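You operate a simulated robot arm through the tools that you are given. There is no shell and no other tool. Be economical: measure what you need, move in short steps, check, and stop when the job is done.

You run a simulated robot arm. Do the job below in one go: nothing can be reset, and whatever is moved stays where it is left.

JOB
Fetch the blue pad and set it on the left end of the long bench. Turn the balance dial to 10 g. Take the cream milk slab tray and put it on the lower shelf of the drinks bench. Put the purple tumbler in the brass bowl. Put the price peg priced "70" from the bench end beside the urn on top of the white pad and the price peg priced "20" on the bench end beside the pumps. Shut the right door of the high cupboard. Put the plum syrup bottle from the top of the wooden table on the right end of the long bench and the saffron syrup bottle on the bench top before the pumps. Take the yellow dough and leave it on the white white-edged foil square. Take the steel bowl on the middle of the long bench and put it away on the third shelf from the bottom of the blue rack. Take the coconut shaker and put it on top of the closed blue carton. Take the ice cube from the middle of the long bench and leave it on the clear end of the white table. Lift the semolina bin lid open. Any order will do. Set down upright: syrup bottle, coconut shaker.
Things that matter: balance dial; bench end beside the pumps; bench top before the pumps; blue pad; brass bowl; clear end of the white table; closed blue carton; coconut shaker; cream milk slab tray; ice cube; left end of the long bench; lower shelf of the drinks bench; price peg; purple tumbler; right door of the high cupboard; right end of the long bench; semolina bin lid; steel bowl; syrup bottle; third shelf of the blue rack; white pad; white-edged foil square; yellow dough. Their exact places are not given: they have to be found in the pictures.

The check looks at the end state, three seconds after you hand in, the way a careful person would. Anything else that was tipped, shoved, dropped, spilled or broken makes it a failure. Lids that push on must go on centred and level and be pressed home; caps that screw on are set level and turned clockwise until they are tight.

ROBOT AND FRAMES
A 7-joint arm with a three-finger gripper on a trunk, on a base that drives. Base frame: it is fixed to the floor where the robot stands at the start and does not move with it; the origin is under the middle of the robot, x ahead of it, y to its left, z up. Units: m, degrees, N and s.
With the tool pointing down near the work surface it reaches from about 0.44 to 0.74 m from the robot's upright axis, wherever it stands. Its first joint turns from -166.0 to 166.0 degrees. Places, roughly: balance dial [0.7, -0.3, 1]; bench end beside the pumps (25x54 cm) [-2.54, 1.66, 0.84]; bench top before the pumps (24x29 cm) [-2.26, 1.8, 0.84]; blue pad (6x7x4 cm) [0.5, -0.1, 0.5]; brass bowl (13x13x7 cm) [-3.9, 0.5, 0.9]; clear end of the white table [0.6, 0.1, 0.9]; closed blue carton [-2.25, -2.75, 0.25]; coconut shaker [-3.25, -3, 1]; cream milk slab tray (28x19x7 cm) [-1.3, -1.1, 0.8]; ice cube (2x2x3 cm) [-2.3, -3.1, 0.9]; left end of the long bench [-1.7, -2.9, 0.9]; lower shelf of the drinks bench [-1.9, 1.7, 0.3]; price peg [-1.25, 1.75, 1]; purple tumbler [-1.5, 2, 1]; right door of the high cupboard [-3.9, -1.4, 1.7]; right end of the long bench [-3.9, -2.9, 0.9]; semolina bin lid [-2.8, 1, 0.9]; steel bowl (13x13x7 cm) [-3.4, -3.1, 0.9]; syrup bottle [-4, -1.5, 1]; third shelf of the blue rack [-4, 0.1, 0.8]; white pad (7x10x4 cm) [-1.3, 1.5, 0.9]; white-edged foil square (6x6x1 cm) [-3.8, -1.3, 0.9]; yellow dough (5x5x4 cm) [-3.9, -1.5, 0.9]. Payload 2.69 kg.
The tool frame sits at the grasp point between the pads (the TCP): z along the fingers, y along the line on which they close. The tips reach 0.029 m beyond it. Largest opening 0.12 m; the body of the gripper starts 0.078 m behind the TCP.
Orientation is that of the tool frame in the base frame, as [roll, pitch, yaw] about the fixed x, y, z axes, in that order (R = Rz(yaw) Ry(pitch) Rx(roll)). With the fingers straight down and closing along the base's y, the tool's x points along the base's -x, its y along +y and its z along -z.

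CONTROLS
- The arm moves only by the tool apply_moves. Its argument "steps" is a list of rows, each a list of 3 entries, a list of its own where there are three numbers: the shift along the tool's x, y, z in m, then the turn, a rotation vector about the tool's x, y, z in degrees, then the closure, from 0 (fully open) to 1 (shut). In form: [[[tx, ty, tz], [ax, ay, az], jaw], ...]. A call has 1 to 8 rows; each row is the pose to reach, as a shift and turn from the pose commanded when the call began, along the tool's axes at that moment. Each row takes 0.2 s and may step no farther than 0.05 m and 8.6 degrees from the row before; otherwise, or with a gripper value out of range, the whole call is refused. A pose out of reach is approached as far as the arm can. The call stops where the force on the tool passes 40 N (or 10 N more than at its start, if that is more) or the arm is blocked; 0.2 s more then pass. Each finger halts on what it meets, pressing with about 34 N; the grip force reading is that of the motor and also rises with nothing between the fingers. The clock runs only during rows and for 0.2 s after the last one: add rows that repeat a pose to give the fingers time. The reply holds the time, the measured pose of the TCP, the force on the tool along the base axes, the opening and the grip force, in the units named above and with some noise, with the torque about the TCP (base axes, N m) and any sound that the robot's microphone picked up.
- Cameras (640 x 400 px; columns grow to the right, rows downward): "scene" is now at [0.2752, 0.134, 1.4273]; the picture's right is [-0.47, -0.88, 0.00], its down [-0.55, 0.30, -0.78] and it looks along [0.69, -0.37, -0.62] (base axes); focal length 214 px, centre (320, 200). "wrist" rides on the gripper at [0.063, 0, -0.104] in the tool frame; the picture's right is [0.00, 1.00, 0.00], its down [-0.83, 0.00, -0.56] and it looks along [-0.56, 0.00, 0.83] (tool axes); focal length 275 px, centre (320, 200).
- get_image(camera): a new picture of that camera. No time passes.
- lift_body(by): slides the trunk up (or, below 0, down) by that many m; the arm and the scene camera ride with it, the base frame stays. It gives what a move gives, with no picture.
- drive_base(legs): drives the robot by 1 to 6 legs, each [ahead, left, turn to the left] in m, m and degrees, along the robot's own axes; the way and the turn of a leg run together, so that a leg with both is an arc; at most 1.5 m and 180 degrees a leg. The arm and the cameras ride along, it lands a little off, and it stops where it bumps. It gives what a move gives.
- turn_head(pan, tilt): turns the head with the scene camera to pan (to the left, within 143 degrees either way) and tilt (down, from -29 to 69), counted from straight ahead of the robot. It gives what a move gives.
- measure_at(camera, pixels): there is no depth. For up to 12 entries [column, row, z] of the newest picture of that camera ("zoom" is the newest enlarged one), the place [x, y] in the base frame at which the ray of that pixel passes the height z, good to about 0.002 m, but the place of the scene camera against the robot may be out by one fixed shift of up to 0.025 m in any direction. No time passes.
- enlarge(camera, box): a new picture of the part [left, top, right, bottom] of that camera's present view, enlarged. No time passes.
- finish_job(): hands the job in; it is judged then, once.

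Keep the steps short. Do not move on a guess: measure, check each grasp and each placing, and mend mistakes. In all there are 385 turns and 348 pictures (those below and enlarged ones count). Leave the gripper open and the arm clear of the work at the hand-in unless told otherwise, and finish with a single line.

The tools are called after "Call:" as a command line: name --argument value ..., lists and objects as JSON in quotes. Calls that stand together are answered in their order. apply_moves: Moves the arm, as the interface text tells. Its arguments: {"type":"object","properties":{"steps":{"type":"array","items":{"type":"array"}}},"required":["steps"]} The other tools are called the same way: lift_body (by) slides the trunk up or down; drive_base (legs) drives the base; turn_head (pan, tilt) turns the head that bears the scene camera; get_image (camera) takes a picture; measure_at (camera, pixels) gives the place at which the rays of pixels pass given heights; enlarge (camera, box) takes an enlarged picture of a part of a camera's view; finish_job () hands the job in.

At the start:

```text
clock: 0.0
ee_pos: [0.6369, -0.2967, 1.3037]
ee_rot: [180.0, 0.0, 180.0]
wrist_force: [0.8, 0.3, -0.4]
moment: [0.02, 0.02, 0.01]
finger_gap: 0.12
grasp_force: 0.1
trunk travel left (down, up): [-0.425, 0.161]
robot x, y, heading: [0.0003, 0.0013, 0.0]
head pan, tilt: [-28.2, 38.6]
```

scene: 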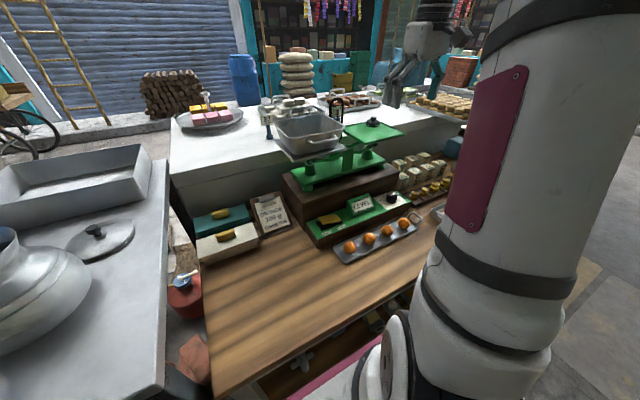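
wrist: 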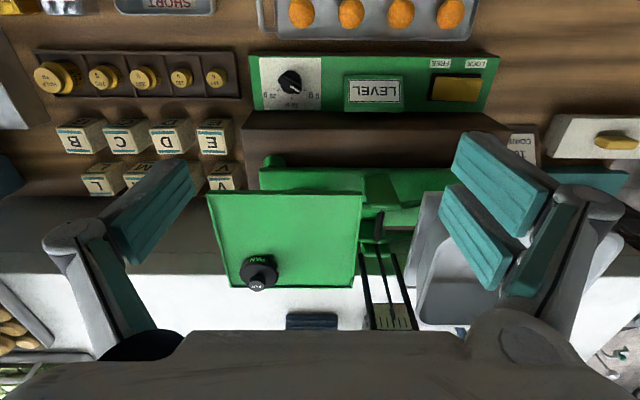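

I see the balance with a dial on the green panel. I will look closer at the dial and the lower part of the table.

Call:
enlarge --camera "wrist" --box '[240, 40, 510, 120]'

Call:
turn_head --pan 0 --tilt 60

Call:
get_image --camera "scene"

```text
2.37 times, centred on (375, 80) of wrist
```

zoom: 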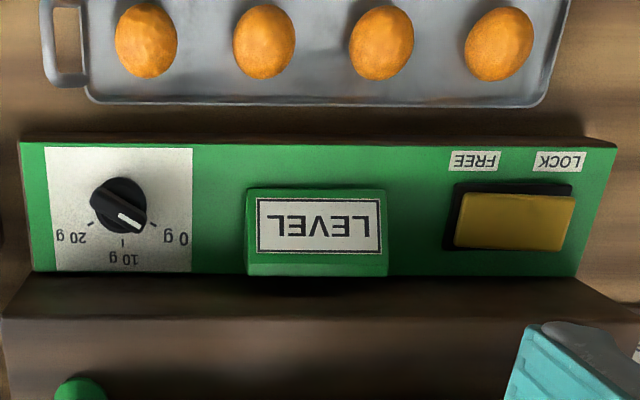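

```text
clock: 0.9
ee_pos: [0.6379, -0.2975, 1.3043]
ee_rot: [180.0, -0.1, -179.9]
wrist_force: [-0.4, 0.3, 0.1]
moment: [0.02, 0.07, -0.01]
finger_gap: 0.1201
grasp_force: 0.1
trunk travel left (down, up): [-0.425, 0.161]
robot x, y, heading: [0.0023, 0.0014, 0.1]
head pan, tilt: [0.0, 60.0]
```

```text
344 pictures are left
```

scene: 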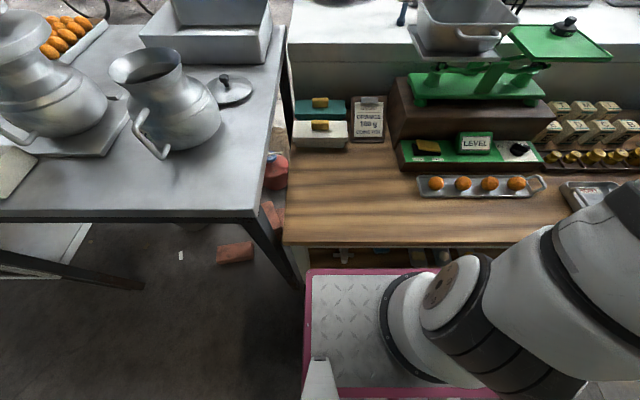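

The dial pointer stands near 0 g; it must point straight away from me (10 g). Measure knob, pan edge, and plate.

Call:
measure_at --camera "wrist" --pixels '[[290, 80, 0.95], [290, 80, 1.0], [255, 58, 0.95], [490, 108, 0.95], [210, 193, 1.1], [362, 195, 1.1], [210, 193, 1.15], [300, 86, 0.97], [380, 90, 0.97]]'

Call:
measure_at --camera "scene" --pixels '[[519, 149, 0.95], [519, 149, 1.0], [519, 149, 0.9], [400, 240, 0.9], [512, 26, 1.1], [565, 58, 1.1], [512, 26, 1.2]]'

```text
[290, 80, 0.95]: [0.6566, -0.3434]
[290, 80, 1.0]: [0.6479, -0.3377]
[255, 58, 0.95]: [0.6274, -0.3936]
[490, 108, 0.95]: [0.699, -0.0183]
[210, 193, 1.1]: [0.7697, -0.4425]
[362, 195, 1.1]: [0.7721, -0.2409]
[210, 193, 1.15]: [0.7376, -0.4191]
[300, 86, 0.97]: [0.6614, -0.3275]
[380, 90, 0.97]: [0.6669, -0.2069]
```

```text
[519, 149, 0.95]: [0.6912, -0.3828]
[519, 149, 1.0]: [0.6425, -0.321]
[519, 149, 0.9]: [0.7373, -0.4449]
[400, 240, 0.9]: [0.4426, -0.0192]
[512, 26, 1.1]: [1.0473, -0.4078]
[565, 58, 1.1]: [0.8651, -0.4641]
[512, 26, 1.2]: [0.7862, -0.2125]
```

Lower over the knob for a second view to get its height.

Call:
apply_moves --steps '[[[0, -0.02, 0.045], [0, 0, 0], 0], [[0, -0.04, 0.09], [0, 0, 0], 0], [[-0.005, -0.04, 0.135], [0, 0, 0], 0]]'

Call:
get_image --camera "wrist"

```text
clock: 1.7
ee_pos: [0.6428, -0.3368, 1.171]
ee_rot: [180.0, -0.1, 180.0]
wrist_force: [-0.8, 0.5, 0.4]
moment: [-0.04, -0.02, 0.02]
finger_gap: 0.1202
grasp_force: 0.0
trunk travel left (down, up): [-0.425, 0.161]
robot x, y, heading: [0.0004, -0.0022, -0.1]
head pan, tilt: [0.0, 60.0]
```

```text
343 pictures are left
```

wrist: 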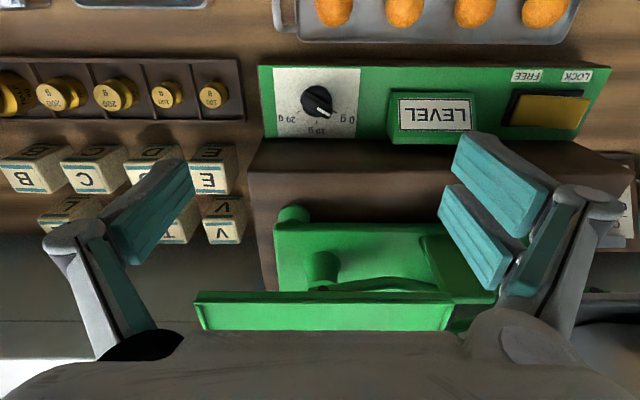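

Call:
measure_at --camera "wrist" --pixels '[[317, 98, 0.95], [317, 98, 0.97], [317, 98, 0.99], [317, 98, 0.93], [270, 138, 0.93], [360, 138, 0.93], [200, 303, 1.15], [200, 303, 1.12]]'

Call:
enlarge --camera "wrist" --box '[270, 60, 370, 142]'

```text
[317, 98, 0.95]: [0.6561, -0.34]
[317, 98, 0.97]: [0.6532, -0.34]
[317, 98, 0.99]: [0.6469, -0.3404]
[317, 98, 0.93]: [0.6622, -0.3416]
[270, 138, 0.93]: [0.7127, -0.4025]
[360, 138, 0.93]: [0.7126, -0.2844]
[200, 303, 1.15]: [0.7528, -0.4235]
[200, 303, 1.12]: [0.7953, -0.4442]
```

```text
4.88 times, centred on (320, 101) of wrist
```

zoom: 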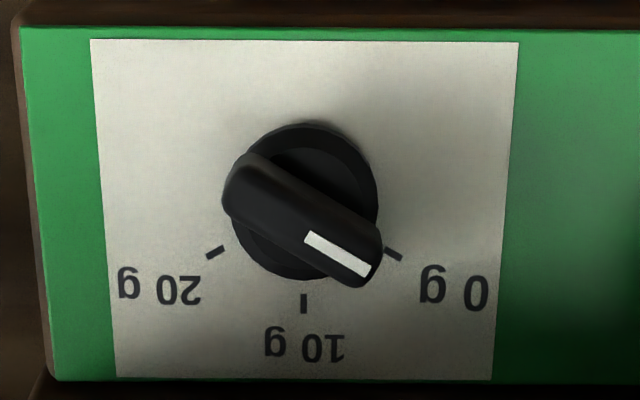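

Pointer sits at 0 g (bar about 33° below right in the picture). I turn the gripper 57° so the fingers straddle the bar, part-close and lower a bit.

Call:
apply_moves --steps '[[[-0.002, -0.001, 0.0], [0, 0, -8.2], 0.3], [[-0.004, -0.003, 0.0], [0, 0, -16.4], 0.5], [[-0.007, -0.003, 0.0], [0, 0, -24.6], 0.6], [[-0.007, -0.003, 0.0], [0, 0, -32.8], 0.6], [[-0.007, -0.003, 0.01], [0, 0, -41], 0.6], [[-0.007, -0.003, 0.03], [0, 0, -49.2], 0.6], [[-0.007, -0.003, 0.06], [0, 0, -57], 0.6], [[-0.007, -0.003, 0.09], [0, 0, -57], 0.6]]'

Call:
get_image --camera "wrist"

Call:
get_image --camera "scene"

```text
clock: 3.5
ee_pos: [0.6516, -0.3397, 1.0795]
ee_rot: [179.9, 0.0, -122.9]
wrist_force: [-0.3, 0.7, 0.6]
moment: [-0.02, -0.03, 0.0]
finger_gap: 0.0481
grasp_force: 0.1
trunk travel left (down, up): [-0.425, 0.161]
robot x, y, heading: [-0.0005, 0.0045, -0.1]
head pan, tilt: [0.0, 60.0]
```

```text
341 pictures are left
```

wrist: 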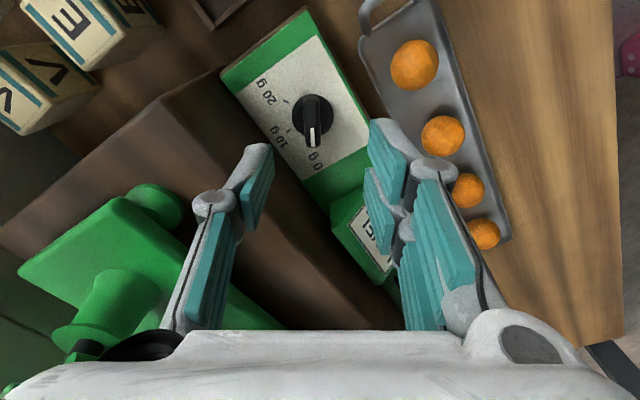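

```text
340 pictures are left
```

scene: 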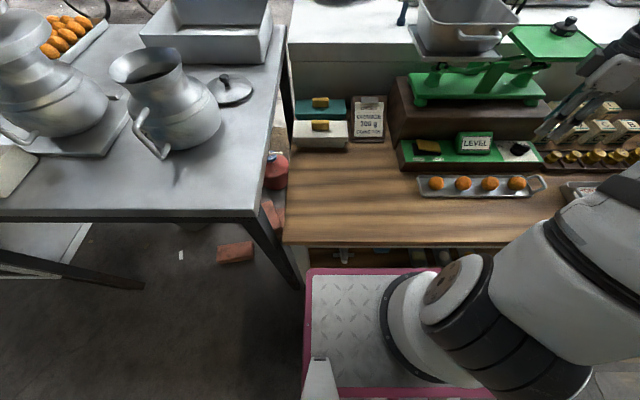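

Call:
measure_at --camera "wrist" --pixels '[[312, 112, 0.93], [312, 112, 0.95], [312, 112, 0.97], [312, 112, 0.99], [246, 80, 0.93], [318, 10, 0.93], [330, 214, 0.93], [335, 148, 0.9]]'

Call:
measure_at --camera "scene" --pixels '[[519, 148, 0.93], [519, 148, 0.97]]'

```text
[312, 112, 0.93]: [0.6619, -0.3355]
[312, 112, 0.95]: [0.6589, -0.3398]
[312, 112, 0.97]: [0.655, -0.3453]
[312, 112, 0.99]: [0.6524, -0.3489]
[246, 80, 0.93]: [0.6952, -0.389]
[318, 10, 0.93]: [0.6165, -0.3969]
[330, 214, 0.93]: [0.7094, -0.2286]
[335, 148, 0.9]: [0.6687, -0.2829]
```

```text
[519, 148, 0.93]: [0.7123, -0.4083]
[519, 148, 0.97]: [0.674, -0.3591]
```

Knob about z 0.95 at (0.657,-0.340). Descend with the fingers half closed, then view.

Call:
apply_moves --steps '[[[-0.003, -0.005, 0.035], [0, 0, 0], 0.6], [[-0.003, -0.005, 0.07], [0, 0, 0], 0.6], [[-0.003, -0.005, 0.09], [0, 0, 0], 0.6]]'

Call:
get_image --camera "wrist"

```text
clock: 4.3
ee_pos: [0.6543, -0.3391, 0.9927]
ee_rot: [-179.7, 0.0, -122.9]
wrist_force: [-1.4, 0.7, 23.6]
moment: [0.53, 0.66, -0.06]
finger_gap: 0.0509
grasp_force: 2.3
trunk travel left (down, up): [-0.425, 0.161]
robot x, y, heading: [0.0027, -0.0036, -0.0]
head pan, tilt: [0.0, 60.0]
```

```text
339 pictures are left
```

wrist: 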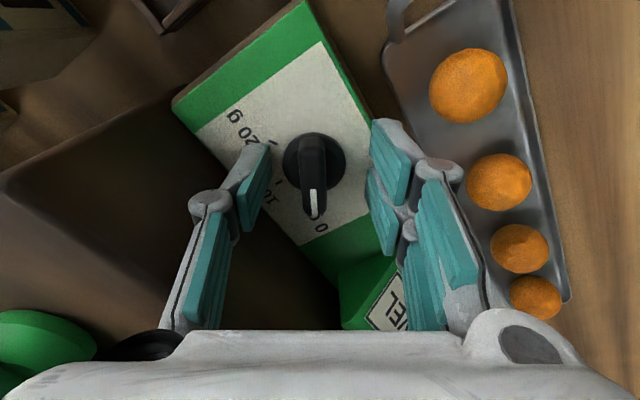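

One finger touched the plate. Rise, narrow the fingers over the bar and shift 2 mm.

Call:
apply_moves --steps '[[[0, -0.002, -0.01], [0, 0, 0], 0.6], [[0, -0.002, -0.01], [0, 0, 0], 0.78], [[0, -0.002, -0.01], [0, 0, 0], 0.78], [[0, -0.002, 0.0], [0, 0, 0], 0.78]]'

Call:
get_image --camera "wrist"

```text
clock: 5.4
ee_pos: [0.6572, -0.3422, 0.9956]
ee_rot: [-179.5, -0.1, -123.0]
wrist_force: [-9.6, 4.7, 15.8]
moment: [0.32, 0.19, -0.01]
finger_gap: 0.0292
grasp_force: 44.8
trunk travel left (down, up): [-0.425, 0.161]
robot x, y, heading: [-0.0041, -0.0006, -0.0]
head pan, tilt: [0.0, 60.0]
stopped in row 4: the force on the tool passed its limit at 44 N (the readings are from after the stop); the commanded pose is now the measured one
```

```text
338 pictures are left
```

wrist: 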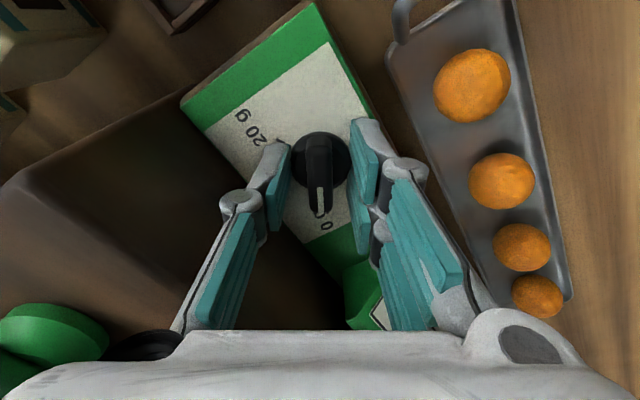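

Fingers seem to hold the disc under the bar. Rise 8 mm and close onto the bar.

Call:
apply_moves --steps '[[[0, 0, 0], [0, 0, 0], 0.7], [[0, 0, -0.008], [0, 0, 0], 0.7], [[0, 0, -0.008], [0, 0, 0], 1], [[0, 0, -0.008], [0, 0, 0], 1]]'

Call:
get_image --camera "wrist"

```text
clock: 6.4
ee_pos: [0.6578, -0.3417, 1.0008]
ee_rot: [-179.7, 0.1, -123.0]
wrist_force: [-10.4, 8.6, -2.5]
moment: [0.28, 0.33, 0.03]
finger_gap: 0.0122
grasp_force: 39.0
trunk travel left (down, up): [-0.425, 0.161]
robot x, y, heading: [-0.0013, -0.0029, -0.0]
head pan, tilt: [0.0, 60.0]
```

```text
337 pictures are left
```

wrist: 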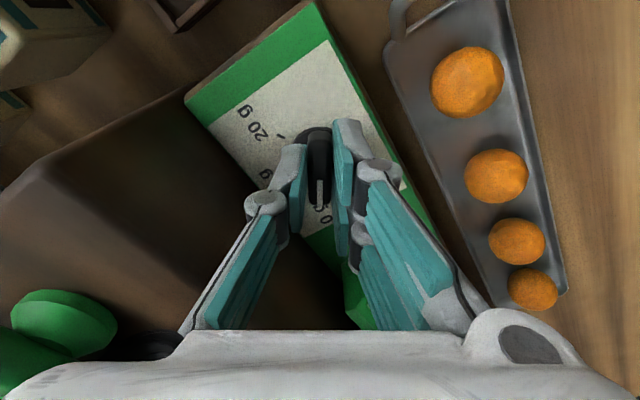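

Bar gripped (1.2 cm). Now turn 60° clockwise.

Call:
apply_moves --steps '[[[0, 0.001, 0], [0, 0, 8.5], 1], [[0, 0.002, 0], [0, 0, 17], 1], [[0, 0.002, 0], [0, 0, 25.5], 1], [[0, 0.002, 0], [0, 0, 34], 1], [[0, 0.002, 0], [0, 0, 42.5], 1], [[0, 0.002, 0], [0, 0, 51], 1], [[0, 0.002, 0], [0, 0, 59], 1]]'

Call:
get_image --camera "wrist"

```text
clock: 8.0
ee_pos: [0.6571, -0.3396, 1.0007]
ee_rot: [-179.8, 0.3, 177.8]
wrist_force: [-2.2, 6.6, -16.2]
moment: [0.16, 0.75, 0.07]
finger_gap: 0.0121
grasp_force: 39.1
trunk travel left (down, up): [-0.425, 0.161]
robot x, y, heading: [-0.0037, 0.0012, 0.3]
head pan, tilt: [0.0, 60.0]
```

```text
336 pictures are left
```

wrist: 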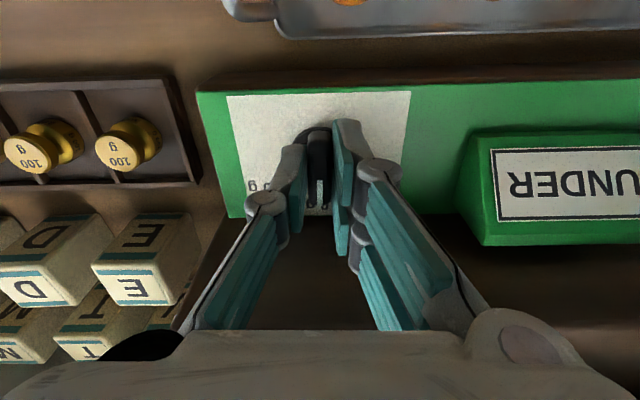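

Indicator changed. Release, rise and check the pointer.

Call:
apply_moves --steps '[[[0, 0, 0], [0, 0, 0], 0.7], [[0, 0, 0], [0, 0, 0], 0.7], [[0, 0, -0.04], [0, 0, 0], 0.6], [[0, 0, -0.085], [0, 0, 0], 0.6], [[0, 0, -0.13], [0, 0, 0], 0.4]]'

Call:
enlarge --camera "wrist" --box '[240, 40, 400, 140]'

```text
clock: 9.2
ee_pos: [0.6557, -0.3427, 1.1315]
ee_rot: [-179.8, 0.3, 178.0]
wrist_force: [0.8, -0.2, -0.2]
moment: [0.05, 0.02, 0.02]
finger_gap: 0.0718
grasp_force: 0.1
trunk travel left (down, up): [-0.425, 0.161]
robot x, y, heading: [0.003, 0.0015, 0.0]
head pan, tilt: [0.0, 60.0]
```

```text
4.00 times, centred on (320, 90) of wrist
```

zoom: 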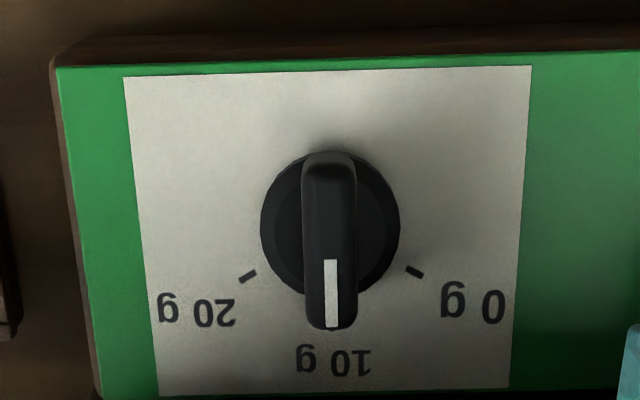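

Dial is at 10 g. Now lift the arm, back off and look under the counter for the blue pad; also glance around.

Call:
apply_moves --steps '[[[0.03, 0.04, -0.03], [0, 0, 0], 0], [[0.06, 0.08, -0.05], [0, 0, 0], 0], [[0.1, 0.1, -0.07], [0, 0, 0], 0], [[0.14, 0.12, -0.07], [0, 0, 0], 0], [[0.17, 0.15, -0.07], [0, 0, 0], 0]]'

Call:
drive_base --legs '[[-0.8, 0, 0]]'

Call:
turn_head --pan 10 --tilt 35

Call:
get_image --camera "scene"

```text
refused: row 1 steps farther than a row can; nothing moved
```

```text
clock: 13.4
ee_pos: [-0.1194, -0.3384, 1.1321]
ee_rot: [-179.8, 0.3, 179.0]
wrist_force: [-0.5, 0.5, 0.8]
moment: [-0.01, -0.03, 0.01]
finger_gap: 0.072
grasp_force: 0.1
trunk travel left (down, up): [-0.425, 0.161]
robot x, y, heading: [-0.7815, -0.0072, 1.0]
head pan, tilt: [0.0, 60.0]
```

```text
clock: 14.3
ee_pos: [-0.1205, -0.3384, 1.1326]
ee_rot: [-179.7, 0.4, 178.8]
wrist_force: [-0.2, -0.7, -0.3]
moment: [0.0, -0.03, -0.01]
finger_gap: 0.0722
grasp_force: 0.1
trunk travel left (down, up): [-0.425, 0.161]
robot x, y, heading: [-0.7801, -0.0045, 0.9]
head pan, tilt: [10.0, 35.0]
```

```text
334 pictures are left
```

scene: 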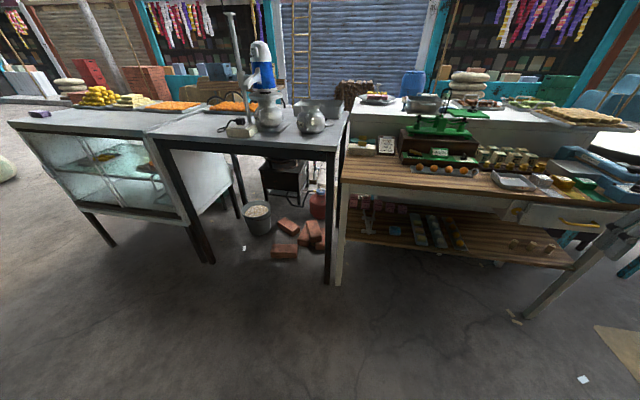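

Lower shelf visible with several small things; zoom there.

Call:
enlarge --camera "scene" --box '[340, 180, 560, 290]'

Call:
enlarge --camera "scene" --box '[340, 100, 640, 210]'

Call:
measure_at --camera "scene" --pixels '[[393, 230, 0.5], [343, 182, 0.9], [345, 235, 0.5], [347, 152, 0.9], [570, 265, 0.5]]'

```text
2.91 times, centred on (450, 235) of scene
```

zoom: 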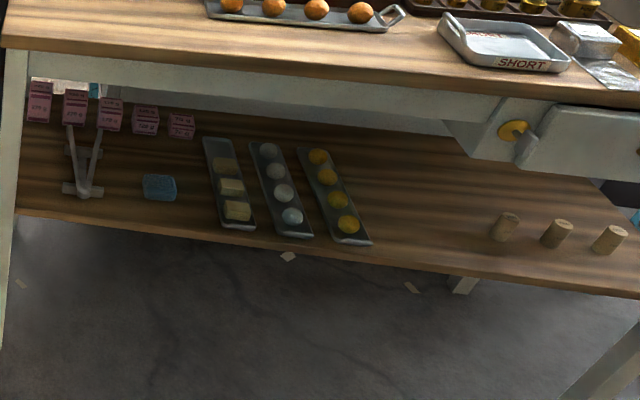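

```text
2.13 times, centred on (490, 155) of scene
```

zoom: 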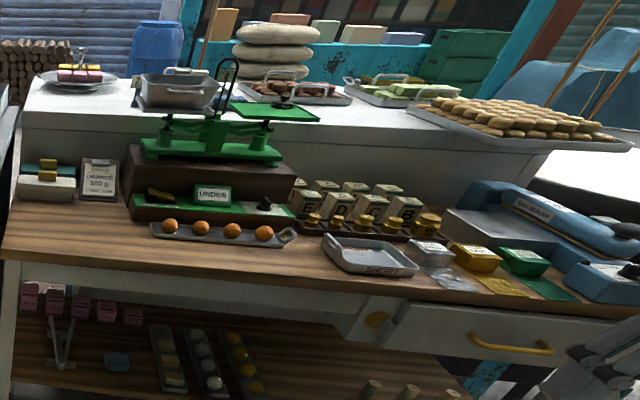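

```text
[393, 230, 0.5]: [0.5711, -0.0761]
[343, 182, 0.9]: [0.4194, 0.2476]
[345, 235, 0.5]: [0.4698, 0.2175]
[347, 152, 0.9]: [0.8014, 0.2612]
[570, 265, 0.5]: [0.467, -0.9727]
```

The blue pad is at about (0.57,-0.08) on the shelf. I need a front approach with the camera above, so I turn the tool by half a turn about its axis, here in free space.

Call:
apply_moves --steps '[[[0.0, 0.03, -0.02], [0, 0, 8.5], 0], [[0.0, 0.06, -0.03], [0, 0, 17], 0], [[0.0, 0.09, -0.03], [0, 0, 25.5], 0], [[0.0, 0.12, -0.03], [0, 0, 34], 0], [[0.0, 0.15, -0.03], [0, 0, 42.5], 0], [[0.0, 0.18, -0.03], [0, 0, 51], 0], [[0.0, 0.21, -0.03], [0, 0, 59.5], 0], [[0.0, 0.24, -0.03], [0, 0, 68], 0]]'

Call:
apply_moves --steps '[[[0.0, 0.0, 0], [0, 0, 8.5], 0], [[0.0, 0.0, 0], [0, 0, 17], 0], [[0.0, 0.0, 0], [0, 0, 25.5], 0], [[0.0, 0.0, 0], [0, 0, 34], 0], [[0.0, 0.0, 0], [0, 0, 42.5], 0], [[0.0, 0, 0], [0, 0, 51], 0], [[0.0, 0, 0], [0, 0, 59.5], 0], [[0.0, 0, 0], [0, 0, 68], 0]]'

Call:
apply_moves --steps '[[[0.0, 0.0, 0], [0, 0, 8.5], 0], [[0.0, 0.0, 0], [0, 0, 17], 0], [[0.0, 0.0, 0], [0, 0, 25.5], 0], [[0.0, 0.0, 0], [0, 0, 34], 0], [[0.0, 0.0, 0], [0, 0, 43], 0]]'

```text
clock: 16.1
ee_pos: [-0.1168, -0.0997, 1.1603]
ee_rot: [179.9, 0.5, 110.6]
wrist_force: [0.1, -1.2, -0.4]
moment: [0.03, -0.02, -0.01]
finger_gap: 0.1201
grasp_force: 0.1
trunk travel left (down, up): [-0.425, 0.161]
robot x, y, heading: [-0.7811, -0.0041, 0.8]
head pan, tilt: [10.0, 35.0]
```

```text
clock: 17.9
ee_pos: [-0.1149, -0.0978, 1.1611]
ee_rot: [179.5, -0.1, 42.8]
wrist_force: [0.3, 0.4, -0.1]
moment: [0.03, 0.01, 0.01]
finger_gap: 0.1201
grasp_force: 0.0
trunk travel left (down, up): [-0.425, 0.161]
robot x, y, heading: [-0.7826, -0.0047, 0.9]
head pan, tilt: [10.0, 35.0]
```

```text
refused: row 5 steps farther than a row can; nothing moved
```

Call:
apply_moves --steps '[[[0.0, 0.0, 0], [0, 0, 8.5], 0], [[0.0, 0.0, 0], [0, 0, 17], 0], [[0.0, 0.0, 0], [0, 0, 25.5], 0], [[0.0, 0.0, 0], [0, 0, 34], 0], [[0.0, 0.0, 0], [0, 0, 42.0], 0]]'

Call:
apply_moves --steps '[[[-0.02, 0.0, 0], [0, 8.5, 0], 0], [[-0.04, 0.0, 0], [0, 17, 0], 0], [[-0.06, 0.0, 0], [0, 25.5, 0], 0], [[-0.08, 0.0, 0.02], [0, 34, 0], 0], [[-0.1, 0.0, 0.03], [0, 42.5, 0], 0], [[-0.1, 0, 0.03], [0, 51, 0], 0], [[-0.1, 0, 0.03], [0, 59.5, 0], 0]]'

Call:
lift_body --by -0.4

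Call:
get_image --camera "wrist"

Call:
get_image --camera "scene"

```text
clock: 19.1
ee_pos: [-0.1163, -0.098, 1.1604]
ee_rot: [179.7, -0.5, 0.7]
wrist_force: [0.4, 0.1, 0.1]
moment: [0.0, 0.02, -0.02]
finger_gap: 0.1198
grasp_force: 0.1
trunk travel left (down, up): [-0.425, 0.161]
robot x, y, heading: [-0.785, -0.0044, 0.8]
head pan, tilt: [10.0, 35.0]
```

```text
clock: 20.7
ee_pos: [-0.1602, -0.151, 1.1949]
ee_rot: [179.5, -59.9, 1.4]
wrist_force: [-0.4, 0.6, 0.1]
moment: [-0.03, 0.01, -0.07]
finger_gap: 0.12
grasp_force: 0.1
out of reach, approached as far as the arm can: row 5, 6, 7
trunk travel left (down, up): [-0.425, 0.161]
robot x, y, heading: [-0.7809, -0.0081, 0.9]
head pan, tilt: [10.0, 35.0]
```

```text
clock: 24.5
ee_pos: [-0.0497, -0.1508, 0.7943]
ee_rot: [179.6, -59.7, 1.3]
wrist_force: [0.0, 0.6, -0.1]
moment: [-0.01, -0.01, -0.03]
finger_gap: 0.1199
grasp_force: 0.0
trunk travel left (down, up): [-0.025, 0.561]
robot x, y, heading: [-0.7796, -0.0098, 0.7]
head pan, tilt: [10.0, 35.0]
```

```text
331 pictures are left
```

wrist: 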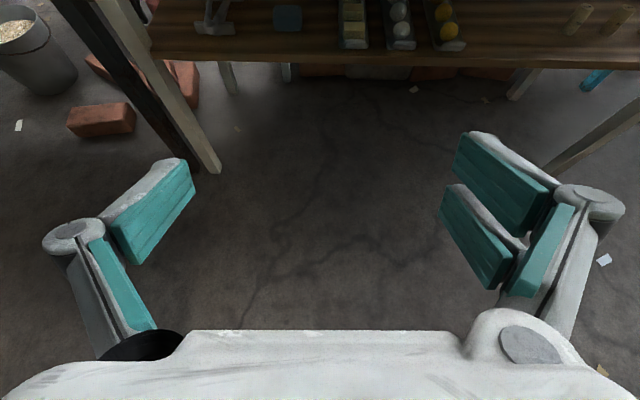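

```text
330 pictures are left
```

scene: 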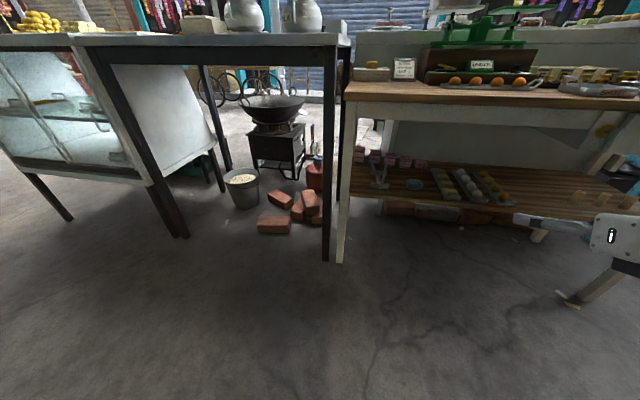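

Call:
measure_at --camera "wrist" --pixels '[[288, 18, 0.5], [288, 18, 0.48], [288, 30, 0.48], [288, 60, 0.47], [272, 30, 0.48], [303, 30, 0.48]]'

Call:
measure_at --camera "scene" --pixels '[[417, 186, 0.5], [417, 186, 0.48], [417, 204, 0.48], [417, 190, 0.46]]'

Call:
enlarge --camera "scene" --box '[340, 120, 520, 240]'

```text
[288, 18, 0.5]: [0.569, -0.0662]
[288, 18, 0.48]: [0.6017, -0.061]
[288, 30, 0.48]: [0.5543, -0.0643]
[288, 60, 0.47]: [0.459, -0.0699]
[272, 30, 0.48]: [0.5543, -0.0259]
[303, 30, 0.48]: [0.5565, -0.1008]
```

```text
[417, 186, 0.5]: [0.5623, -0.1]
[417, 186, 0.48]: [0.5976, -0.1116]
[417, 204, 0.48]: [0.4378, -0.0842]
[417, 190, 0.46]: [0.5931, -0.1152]
```

```text
3.33 times, centred on (430, 180) of scene
```

zoom: 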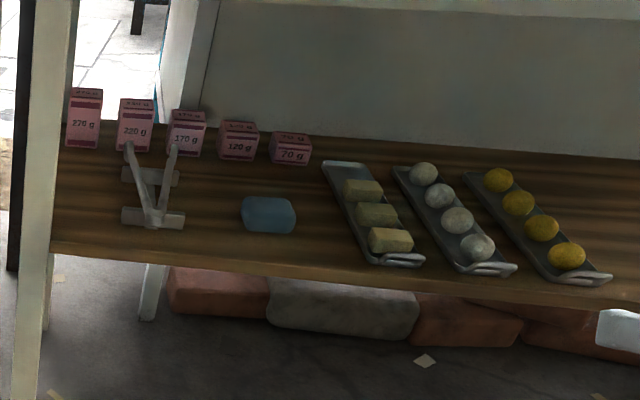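

Pad centre ≈ (0.57,-0.066), shelf z ≈0.475. Lower the tool and centre it before driving in.

Call:
apply_moves --steps '[[[-0.035, -0.014, 0.02], [0, 0, 0], 0], [[-0.07, -0.028, 0.04], [0, 0, 0], 0], [[-0.105, -0.042, 0.06], [0, 0, 0], 0], [[-0.14, -0.056, 0.08], [0, 0, 0], 0], [[-0.175, -0.07, 0.1], [0, 0, 0], 0], [[-0.2, -0.084, 0.12], [0, 0, 0], 0.1]]'

Call:
drive_base --legs '[[0.36, 0, 0]]'

Call:
get_image --camera "wrist"

```text
clock: 25.9
ee_pos: [0.0457, -0.1164, 0.5478]
ee_rot: [179.4, -59.7, 1.5]
wrist_force: [0.5, -0.8, 0.3]
moment: [0.02, 0.03, 0.01]
finger_gap: 0.1078
grasp_force: 0.1
out of reach, approached as far as the arm can: row 1, 2, 3, 4, 5, 6
trunk travel left (down, up): [-0.025, 0.561]
robot x, y, heading: [-0.7797, -0.0038, 0.9]
head pan, tilt: [10.0, 35.0]
```

```text
clock: 28.2
ee_pos: [0.406, -0.1081, 0.5482]
ee_rot: [179.5, -59.8, 1.6]
wrist_force: [-1.3, 0.6, 0.6]
moment: [-0.01, 0.02, 0.02]
finger_gap: 0.1079
grasp_force: 0.0
trunk travel left (down, up): [-0.025, 0.561]
robot x, y, heading: [-0.4228, 0.0004, 1.3]
head pan, tilt: [10.0, 35.0]
```

```text
328 pictures are left
```

wrist: 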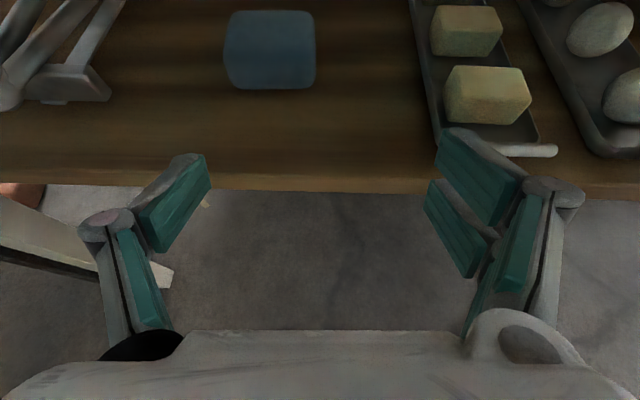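

Call:
measure_at --camera "wrist" --pixels '[[230, 86, 0.47], [315, 86, 0.47], [230, 86, 0.49], [315, 86, 0.49], [270, 12, 0.49], [270, 12, 0.51], [270, 45, 0.5], [320, 190, 0.47], [108, 98, 0.48], [440, 140, 0.48]]'

```text
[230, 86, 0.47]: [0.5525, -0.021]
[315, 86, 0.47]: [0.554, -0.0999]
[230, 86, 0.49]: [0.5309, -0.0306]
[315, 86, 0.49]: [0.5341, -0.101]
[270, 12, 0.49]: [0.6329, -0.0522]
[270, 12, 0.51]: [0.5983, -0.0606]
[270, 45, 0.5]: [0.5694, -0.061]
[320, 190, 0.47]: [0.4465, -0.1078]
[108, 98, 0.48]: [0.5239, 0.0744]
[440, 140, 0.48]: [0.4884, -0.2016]
```

Shift left 4.5 cm and forward 10 cm with the base so the fingers straddle the pad.

Call:
drive_base --legs '[[0, 0.045, 0], [0.1, 0, 0]]'

Call:
get_image --camera "wrist"

```text
clock: 29.9
ee_pos: [0.5059, -0.0614, 0.5475]
ee_rot: [179.5, -59.7, 1.6]
wrist_force: [-0.2, 0.9, -0.1]
moment: [0.01, 0.0, -0.02]
finger_gap: 0.1078
grasp_force: 0.1
trunk travel left (down, up): [-0.025, 0.561]
robot x, y, heading: [-0.3234, 0.045, 1.3]
head pan, tilt: [10.0, 35.0]
```

```text
327 pictures are left
```

wrist: 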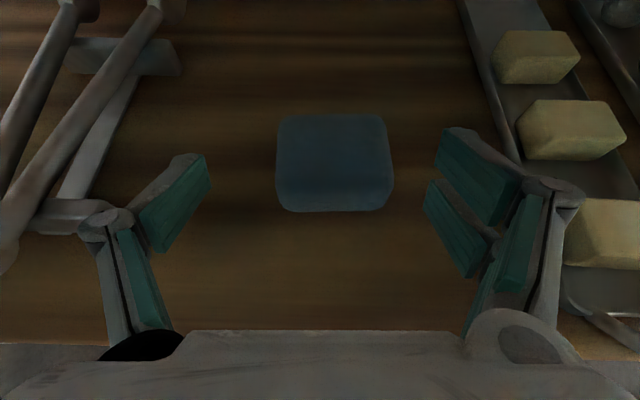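

Call:
measure_at --camera "wrist" --pixels '[[285, 206, 0.47], [388, 206, 0.47], [285, 206, 0.45], [388, 206, 0.45], [335, 116, 0.5], [335, 116, 0.52], [335, 116, 0.49], [100, 240, 0.48], [100, 200, 0.48]]'

```text
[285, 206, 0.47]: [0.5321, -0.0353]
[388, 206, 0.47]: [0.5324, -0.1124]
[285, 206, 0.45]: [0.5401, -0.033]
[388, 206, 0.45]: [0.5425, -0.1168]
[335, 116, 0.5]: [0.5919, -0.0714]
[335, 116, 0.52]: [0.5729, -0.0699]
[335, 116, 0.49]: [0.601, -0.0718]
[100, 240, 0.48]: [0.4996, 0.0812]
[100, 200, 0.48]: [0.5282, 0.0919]
```

Pad centre ≈ (0.54,-0.073), shelf ≈0.495. Centre, slide in along the tool axis, then grip.

Call:
apply_moves --steps '[[[0, 0.012, 0.0], [0, 0, 0], 0.1], [[0, 0.012, 0.02], [0, 0, 0], 0.1], [[-0.002, 0.012, 0.04], [0, 0, 0], 0.1]]'

Call:
get_image --camera "wrist"

```text
clock: 30.7
ee_pos: [0.5396, -0.073, 0.5247]
ee_rot: [179.3, -59.8, 1.7]
wrist_force: [-2.5, -1.0, 5.6]
moment: [-0.37, 0.07, -0.17]
finger_gap: 0.1115
grasp_force: 2.3
trunk travel left (down, up): [-0.025, 0.561]
robot x, y, heading: [-0.3199, 0.0456, 1.2]
head pan, tilt: [10.0, 35.0]
```

```text
326 pictures are left
```

wrist: 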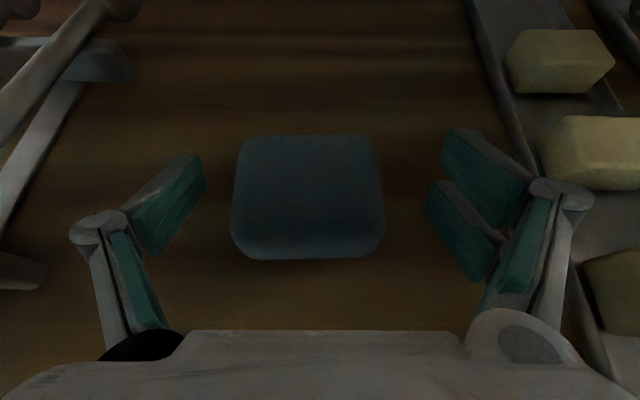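

Call:
apply_moves --steps '[[[0.003, 0, 0.0], [0, 0, 0], 0.3], [[0.003, 0, 0.01], [0, 0, 0], 0.6], [[0.003, 0, 0.01], [0, 0, 0], 0.8], [[0.003, 0, 0.01], [0, 0, 0], 0.8]]'

Call:
get_image --camera "wrist"

```text
clock: 31.3
ee_pos: [0.5472, -0.077, 0.5303]
ee_rot: [178.0, -60.5, 2.6]
wrist_force: [-4.9, -1.3, 21.5]
moment: [-0.82, -0.1, -0.13]
finger_gap: 0.0649
grasp_force: 12.8
trunk travel left (down, up): [-0.025, 0.561]
robot x, y, heading: [-0.324, 0.05, 0.8]
head pan, tilt: [10.0, 35.0]
stopped in row 2: the force on the tool passed its limit at 50 N (the readings are from after the stop); the commanded pose is now the measured one
```

```text
325 pictures are left
```

wrist: 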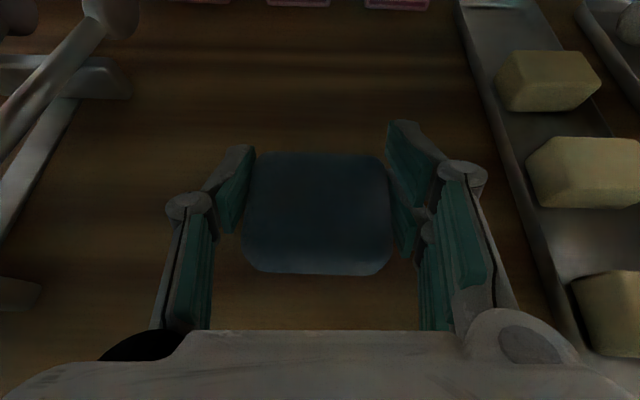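

Call:
apply_moves --steps '[[[0.006, 0, -0.003], [0, 0, 0], 0.5], [[0.006, 0, -0.003], [0, 0, 0], 1], [[0.006, 0, -0.003], [0, 0, 0], 1]]'

Call:
apply_moves --steps '[[[0.03, 0, -0.017], [0, 0, 0], 1], [[0.043, 0, -0.025], [0, 0, 0], 1]]'

Call:
get_image --camera "wrist"

```text
clock: 32.1
ee_pos: [0.5465, -0.0753, 0.5334]
ee_rot: [178.6, -60.1, 2.1]
wrist_force: [0.5, 0.3, 0.5]
moment: [-0.02, 0.0, 0.0]
finger_gap: 0.0642
grasp_force: 34.3
trunk travel left (down, up): [-0.025, 0.561]
robot x, y, heading: [-0.3198, 0.0506, 0.9]
head pan, tilt: [10.0, 35.0]
```

```text
clock: 32.7
ee_pos: [0.5471, -0.0752, 0.5848]
ee_rot: [178.6, -60.2, 2.3]
wrist_force: [-0.2, -0.2, 0.0]
moment: [0.03, 0.0, 0.0]
finger_gap: 0.0638
grasp_force: 34.3
trunk travel left (down, up): [-0.025, 0.561]
robot x, y, heading: [-0.3207, 0.045, 0.8]
head pan, tilt: [10.0, 35.0]
```

```text
324 pictures are left
```

wrist: 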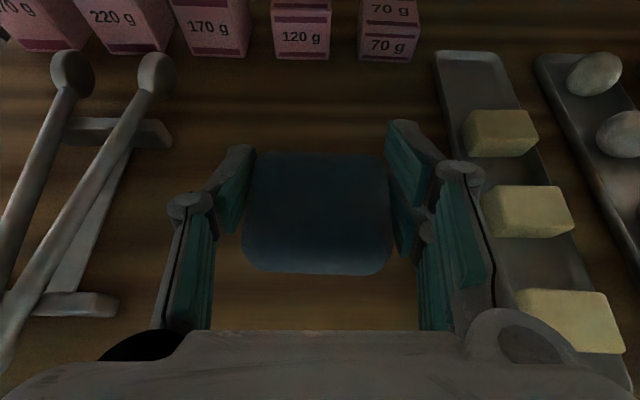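

Pad held. Back out, raise the trunk and turn right 90° to look toward the long bench.

Call:
drive_base --legs '[[-0.6, 0, 0]]'

Call:
lift_body --by 0.45

Call:
turn_head --pan -80 --tilt 30

Call:
get_image --camera "scene"

Call:
turn_head --pan -140 --tilt 25

Call:
get_image --camera "scene"

Call:
turn_head --pan 140 --tilt 25

Call:
get_image --camera "scene"

Call:
turn_head --pan 70 --tilt 25

Call:
get_image --camera "scene"

```text
clock: 36.0
ee_pos: [-0.0474, -0.0889, 0.5833]
ee_rot: [178.5, -60.1, 1.9]
wrist_force: [0.6, 1.0, -0.3]
moment: [-0.02, 0.0, 0.0]
finger_gap: 0.0642
grasp_force: 34.2
trunk travel left (down, up): [-0.025, 0.561]
robot x, y, heading: [-0.9134, 0.0378, 0.5]
head pan, tilt: [10.0, 35.0]
```

```text
refused: 0.45 is not a number from -0.4 to 0.4
```

```text
clock: 37.7
ee_pos: [-0.0481, -0.0869, 0.5844]
ee_rot: [178.5, -60.2, 1.8]
wrist_force: [0.5, 0.2, -0.4]
moment: [0.01, 0.0, 0.01]
finger_gap: 0.0637
grasp_force: 33.9
trunk travel left (down, up): [-0.025, 0.561]
robot x, y, heading: [-0.9143, 0.0376, 0.6]
head pan, tilt: [-80.0, 30.0]
```

```text
323 pictures are left
```

scene: 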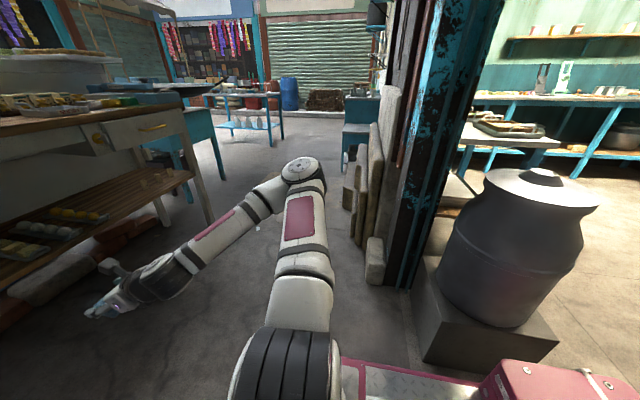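

```text
clock: 39.0
ee_pos: [-0.0476, -0.0881, 0.5839]
ee_rot: [178.4, -60.2, 1.9]
wrist_force: [0.9, 0.6, -0.3]
moment: [-0.01, 0.01, 0.01]
finger_gap: 0.064
grasp_force: 34.0
trunk travel left (down, up): [-0.025, 0.561]
robot x, y, heading: [-0.9164, 0.0395, 0.6]
head pan, tilt: [-140.0, 25.0]
```

```text
322 pictures are left
```

scene: 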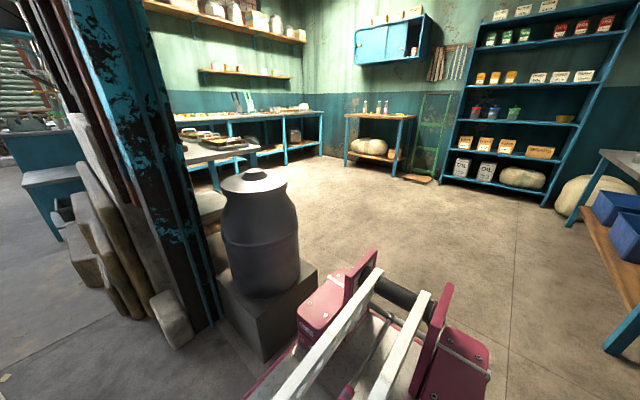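

```text
clock: 42.8
ee_pos: [-0.0484, -0.0875, 0.5848]
ee_rot: [178.5, -60.3, 1.9]
wrist_force: [0.5, 0.5, -0.4]
moment: [-0.01, 0.0, 0.0]
finger_gap: 0.0637
grasp_force: 33.6
trunk travel left (down, up): [-0.025, 0.561]
robot x, y, heading: [-0.9181, 0.0387, 0.7]
head pan, tilt: [140.0, 25.0]
```

```text
321 pictures are left
```

scene: 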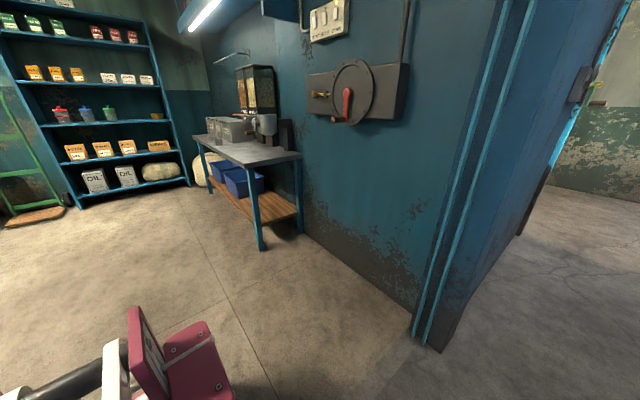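

```text
clock: 44.2
ee_pos: [-0.0467, -0.0879, 0.585]
ee_rot: [178.5, -60.2, 1.8]
wrist_force: [0.2, 0.0, -0.2]
moment: [-0.01, -0.03, 0.03]
finger_gap: 0.064
grasp_force: 33.7
trunk travel left (down, up): [-0.025, 0.561]
robot x, y, heading: [-0.9173, 0.0402, 0.4]
head pan, tilt: [70.0, 25.0]
```

```text
320 pictures are left
```

scene: 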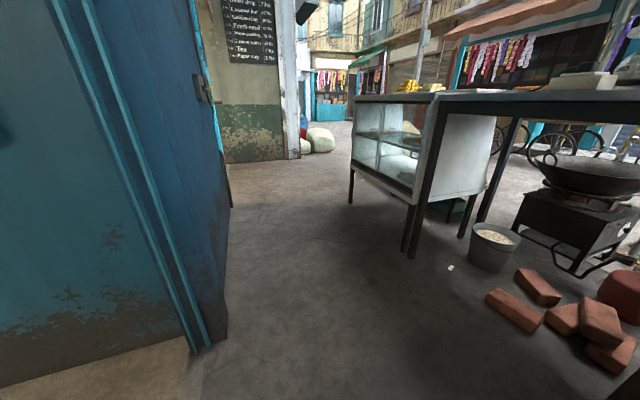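

I am in a doorway; the room lies behind me (-x). Check clearances to the posts before driving.

Call:
lift_body --by 0.4

Call:
measure_at --camera "scene" --pixels '[[195, 352, 0], [228, 338, 0]]'

Call:
turn_head --pan -110 --tilt 45

Call:
get_image --camera "scene"

```text
clock: 48.1
ee_pos: [-0.0482, -0.088, 0.9837]
ee_rot: [178.6, -60.2, 2.0]
wrist_force: [0.1, -0.3, -0.7]
moment: [-0.01, -0.05, 0.0]
finger_gap: 0.0639
grasp_force: 33.9
trunk travel left (down, up): [-0.425, 0.161]
robot x, y, heading: [-0.9141, 0.0357, 0.6]
head pan, tilt: [70.0, 25.0]
```

```text
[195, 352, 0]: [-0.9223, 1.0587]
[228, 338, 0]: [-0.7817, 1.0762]
```

```text
clock: 50.8
ee_pos: [-0.0479, -0.0872, 0.9842]
ee_rot: [178.5, -60.2, 1.9]
wrist_force: [0.2, 0.3, -0.5]
moment: [0.01, 0.01, 0.02]
finger_gap: 0.0639
grasp_force: 34.2
trunk travel left (down, up): [-0.425, 0.161]
robot x, y, heading: [-0.9171, 0.039, 0.7]
head pan, tilt: [-110.0, 45.0]
```

```text
319 pictures are left
```

scene: 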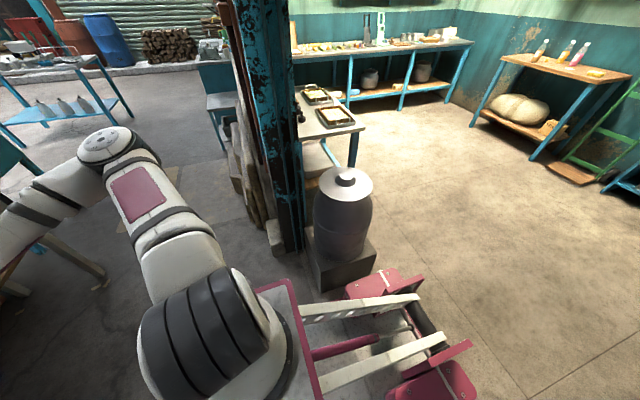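

Call:
measure_at --camera "scene" --pixels '[[322, 292, 0], [376, 262, 0], [300, 250, 0], [470, 362, 0], [348, 170, 0.85], [300, 135, 0.85], [460, 45, 0.85], [345, 290, 0.1]]'

```text
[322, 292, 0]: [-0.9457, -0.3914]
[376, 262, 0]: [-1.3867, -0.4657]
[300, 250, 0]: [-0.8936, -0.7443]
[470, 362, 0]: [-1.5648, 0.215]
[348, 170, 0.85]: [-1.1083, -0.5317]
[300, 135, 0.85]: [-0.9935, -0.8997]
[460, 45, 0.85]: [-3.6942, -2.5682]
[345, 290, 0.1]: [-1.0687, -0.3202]
```

Block edge is at y≈-0.39. Shift left, back into the room, then turn right to face the long bench.

Call:
drive_base --legs '[[0, 0.18, 0], [-1.4, 0, 0], [0, 0, -90]]'

Call:
turn_head --pan 0 --tilt 25

Call:
get_image --camera "scene"

Call:
turn_head --pan 60 --tilt 30

Call:
get_image --camera "scene"

Call:
turn_head --pan -60 --tilt 20

Call:
get_image --camera "scene"

Call:
turn_head --pan -130 --tilt 20

Call:
get_image --camera "scene"

```text
clock: 62.4
ee_pos: [-2.349, -0.6963, 0.984]
ee_rot: [178.6, -60.2, -84.0]
wrist_force: [0.4, 0.7, -0.4]
moment: [-0.02, 0.02, 0.01]
finger_gap: 0.0639
grasp_force: 33.4
trunk travel left (down, up): [-0.425, 0.161]
robot x, y, heading: [-2.2876, 0.1799, -85.2]
head pan, tilt: [-110.0, 45.0]
```

```text
clock: 64.3
ee_pos: [-2.3496, -0.6965, 0.9848]
ee_rot: [178.6, -60.1, -83.9]
wrist_force: [-0.3, 0.5, 0.2]
moment: [-0.01, -0.01, 0.02]
finger_gap: 0.064
grasp_force: 33.4
trunk travel left (down, up): [-0.425, 0.161]
robot x, y, heading: [-2.2913, 0.1792, -84.8]
head pan, tilt: [0.0, 25.0]
```

```text
318 pictures are left
```

scene: 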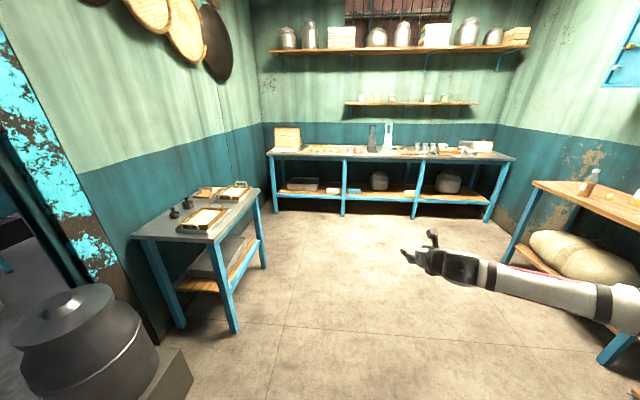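

```text
clock: 65.6
ee_pos: [-2.3509, -0.6972, 0.9843]
ee_rot: [178.5, -60.2, -83.9]
wrist_force: [0.6, 0.8, 1.2]
moment: [-0.03, 0.02, 0.03]
finger_gap: 0.0639
grasp_force: 33.9
trunk travel left (down, up): [-0.425, 0.161]
robot x, y, heading: [-2.2883, 0.1771, -84.9]
head pan, tilt: [60.0, 30.0]
```

```text
317 pictures are left
```

scene: 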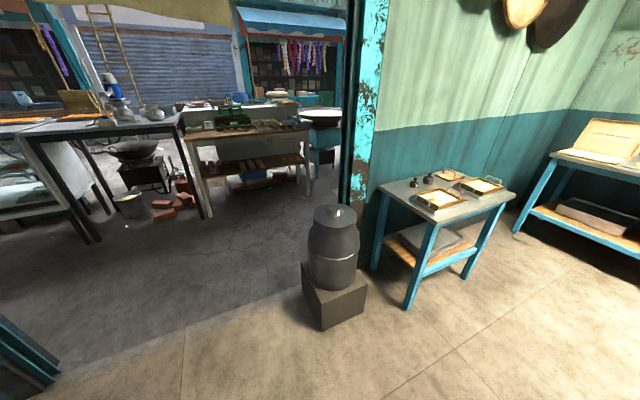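

```text
clock: 67.6
ee_pos: [-2.3506, -0.6961, 0.9853]
ee_rot: [178.6, -60.3, -83.9]
wrist_force: [0.8, 0.7, -0.1]
moment: [-0.01, -0.01, -0.01]
finger_gap: 0.0637
grasp_force: 33.7
trunk travel left (down, up): [-0.425, 0.161]
robot x, y, heading: [-2.2902, 0.1805, -85.0]
head pan, tilt: [-60.0, 20.0]
```

```text
316 pictures are left
```

scene: 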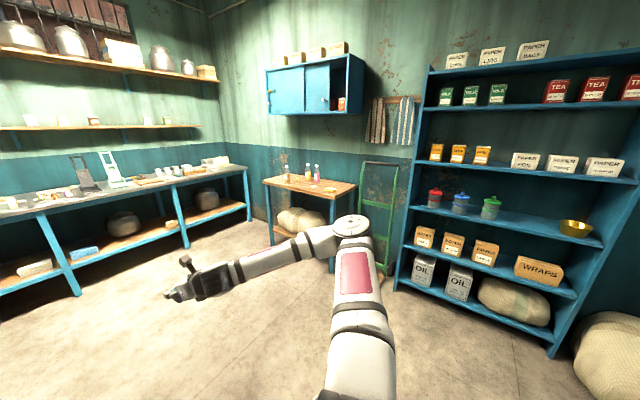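

```text
clock: 69.0
ee_pos: [-2.3498, -0.6953, 0.9831]
ee_rot: [178.6, -60.2, -83.8]
wrist_force: [0.2, 0.4, -0.4]
moment: [0.01, -0.03, -0.01]
finger_gap: 0.064
grasp_force: 34.1
trunk travel left (down, up): [-0.425, 0.161]
robot x, y, heading: [-2.2893, 0.1795, -85.1]
head pan, tilt: [-130.0, 20.0]
```

```text
315 pictures are left
```

scene: 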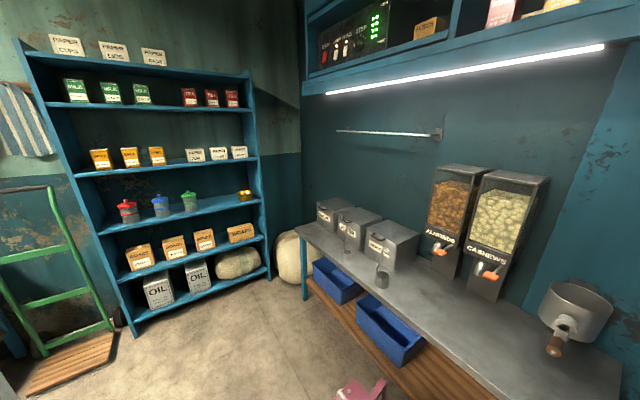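

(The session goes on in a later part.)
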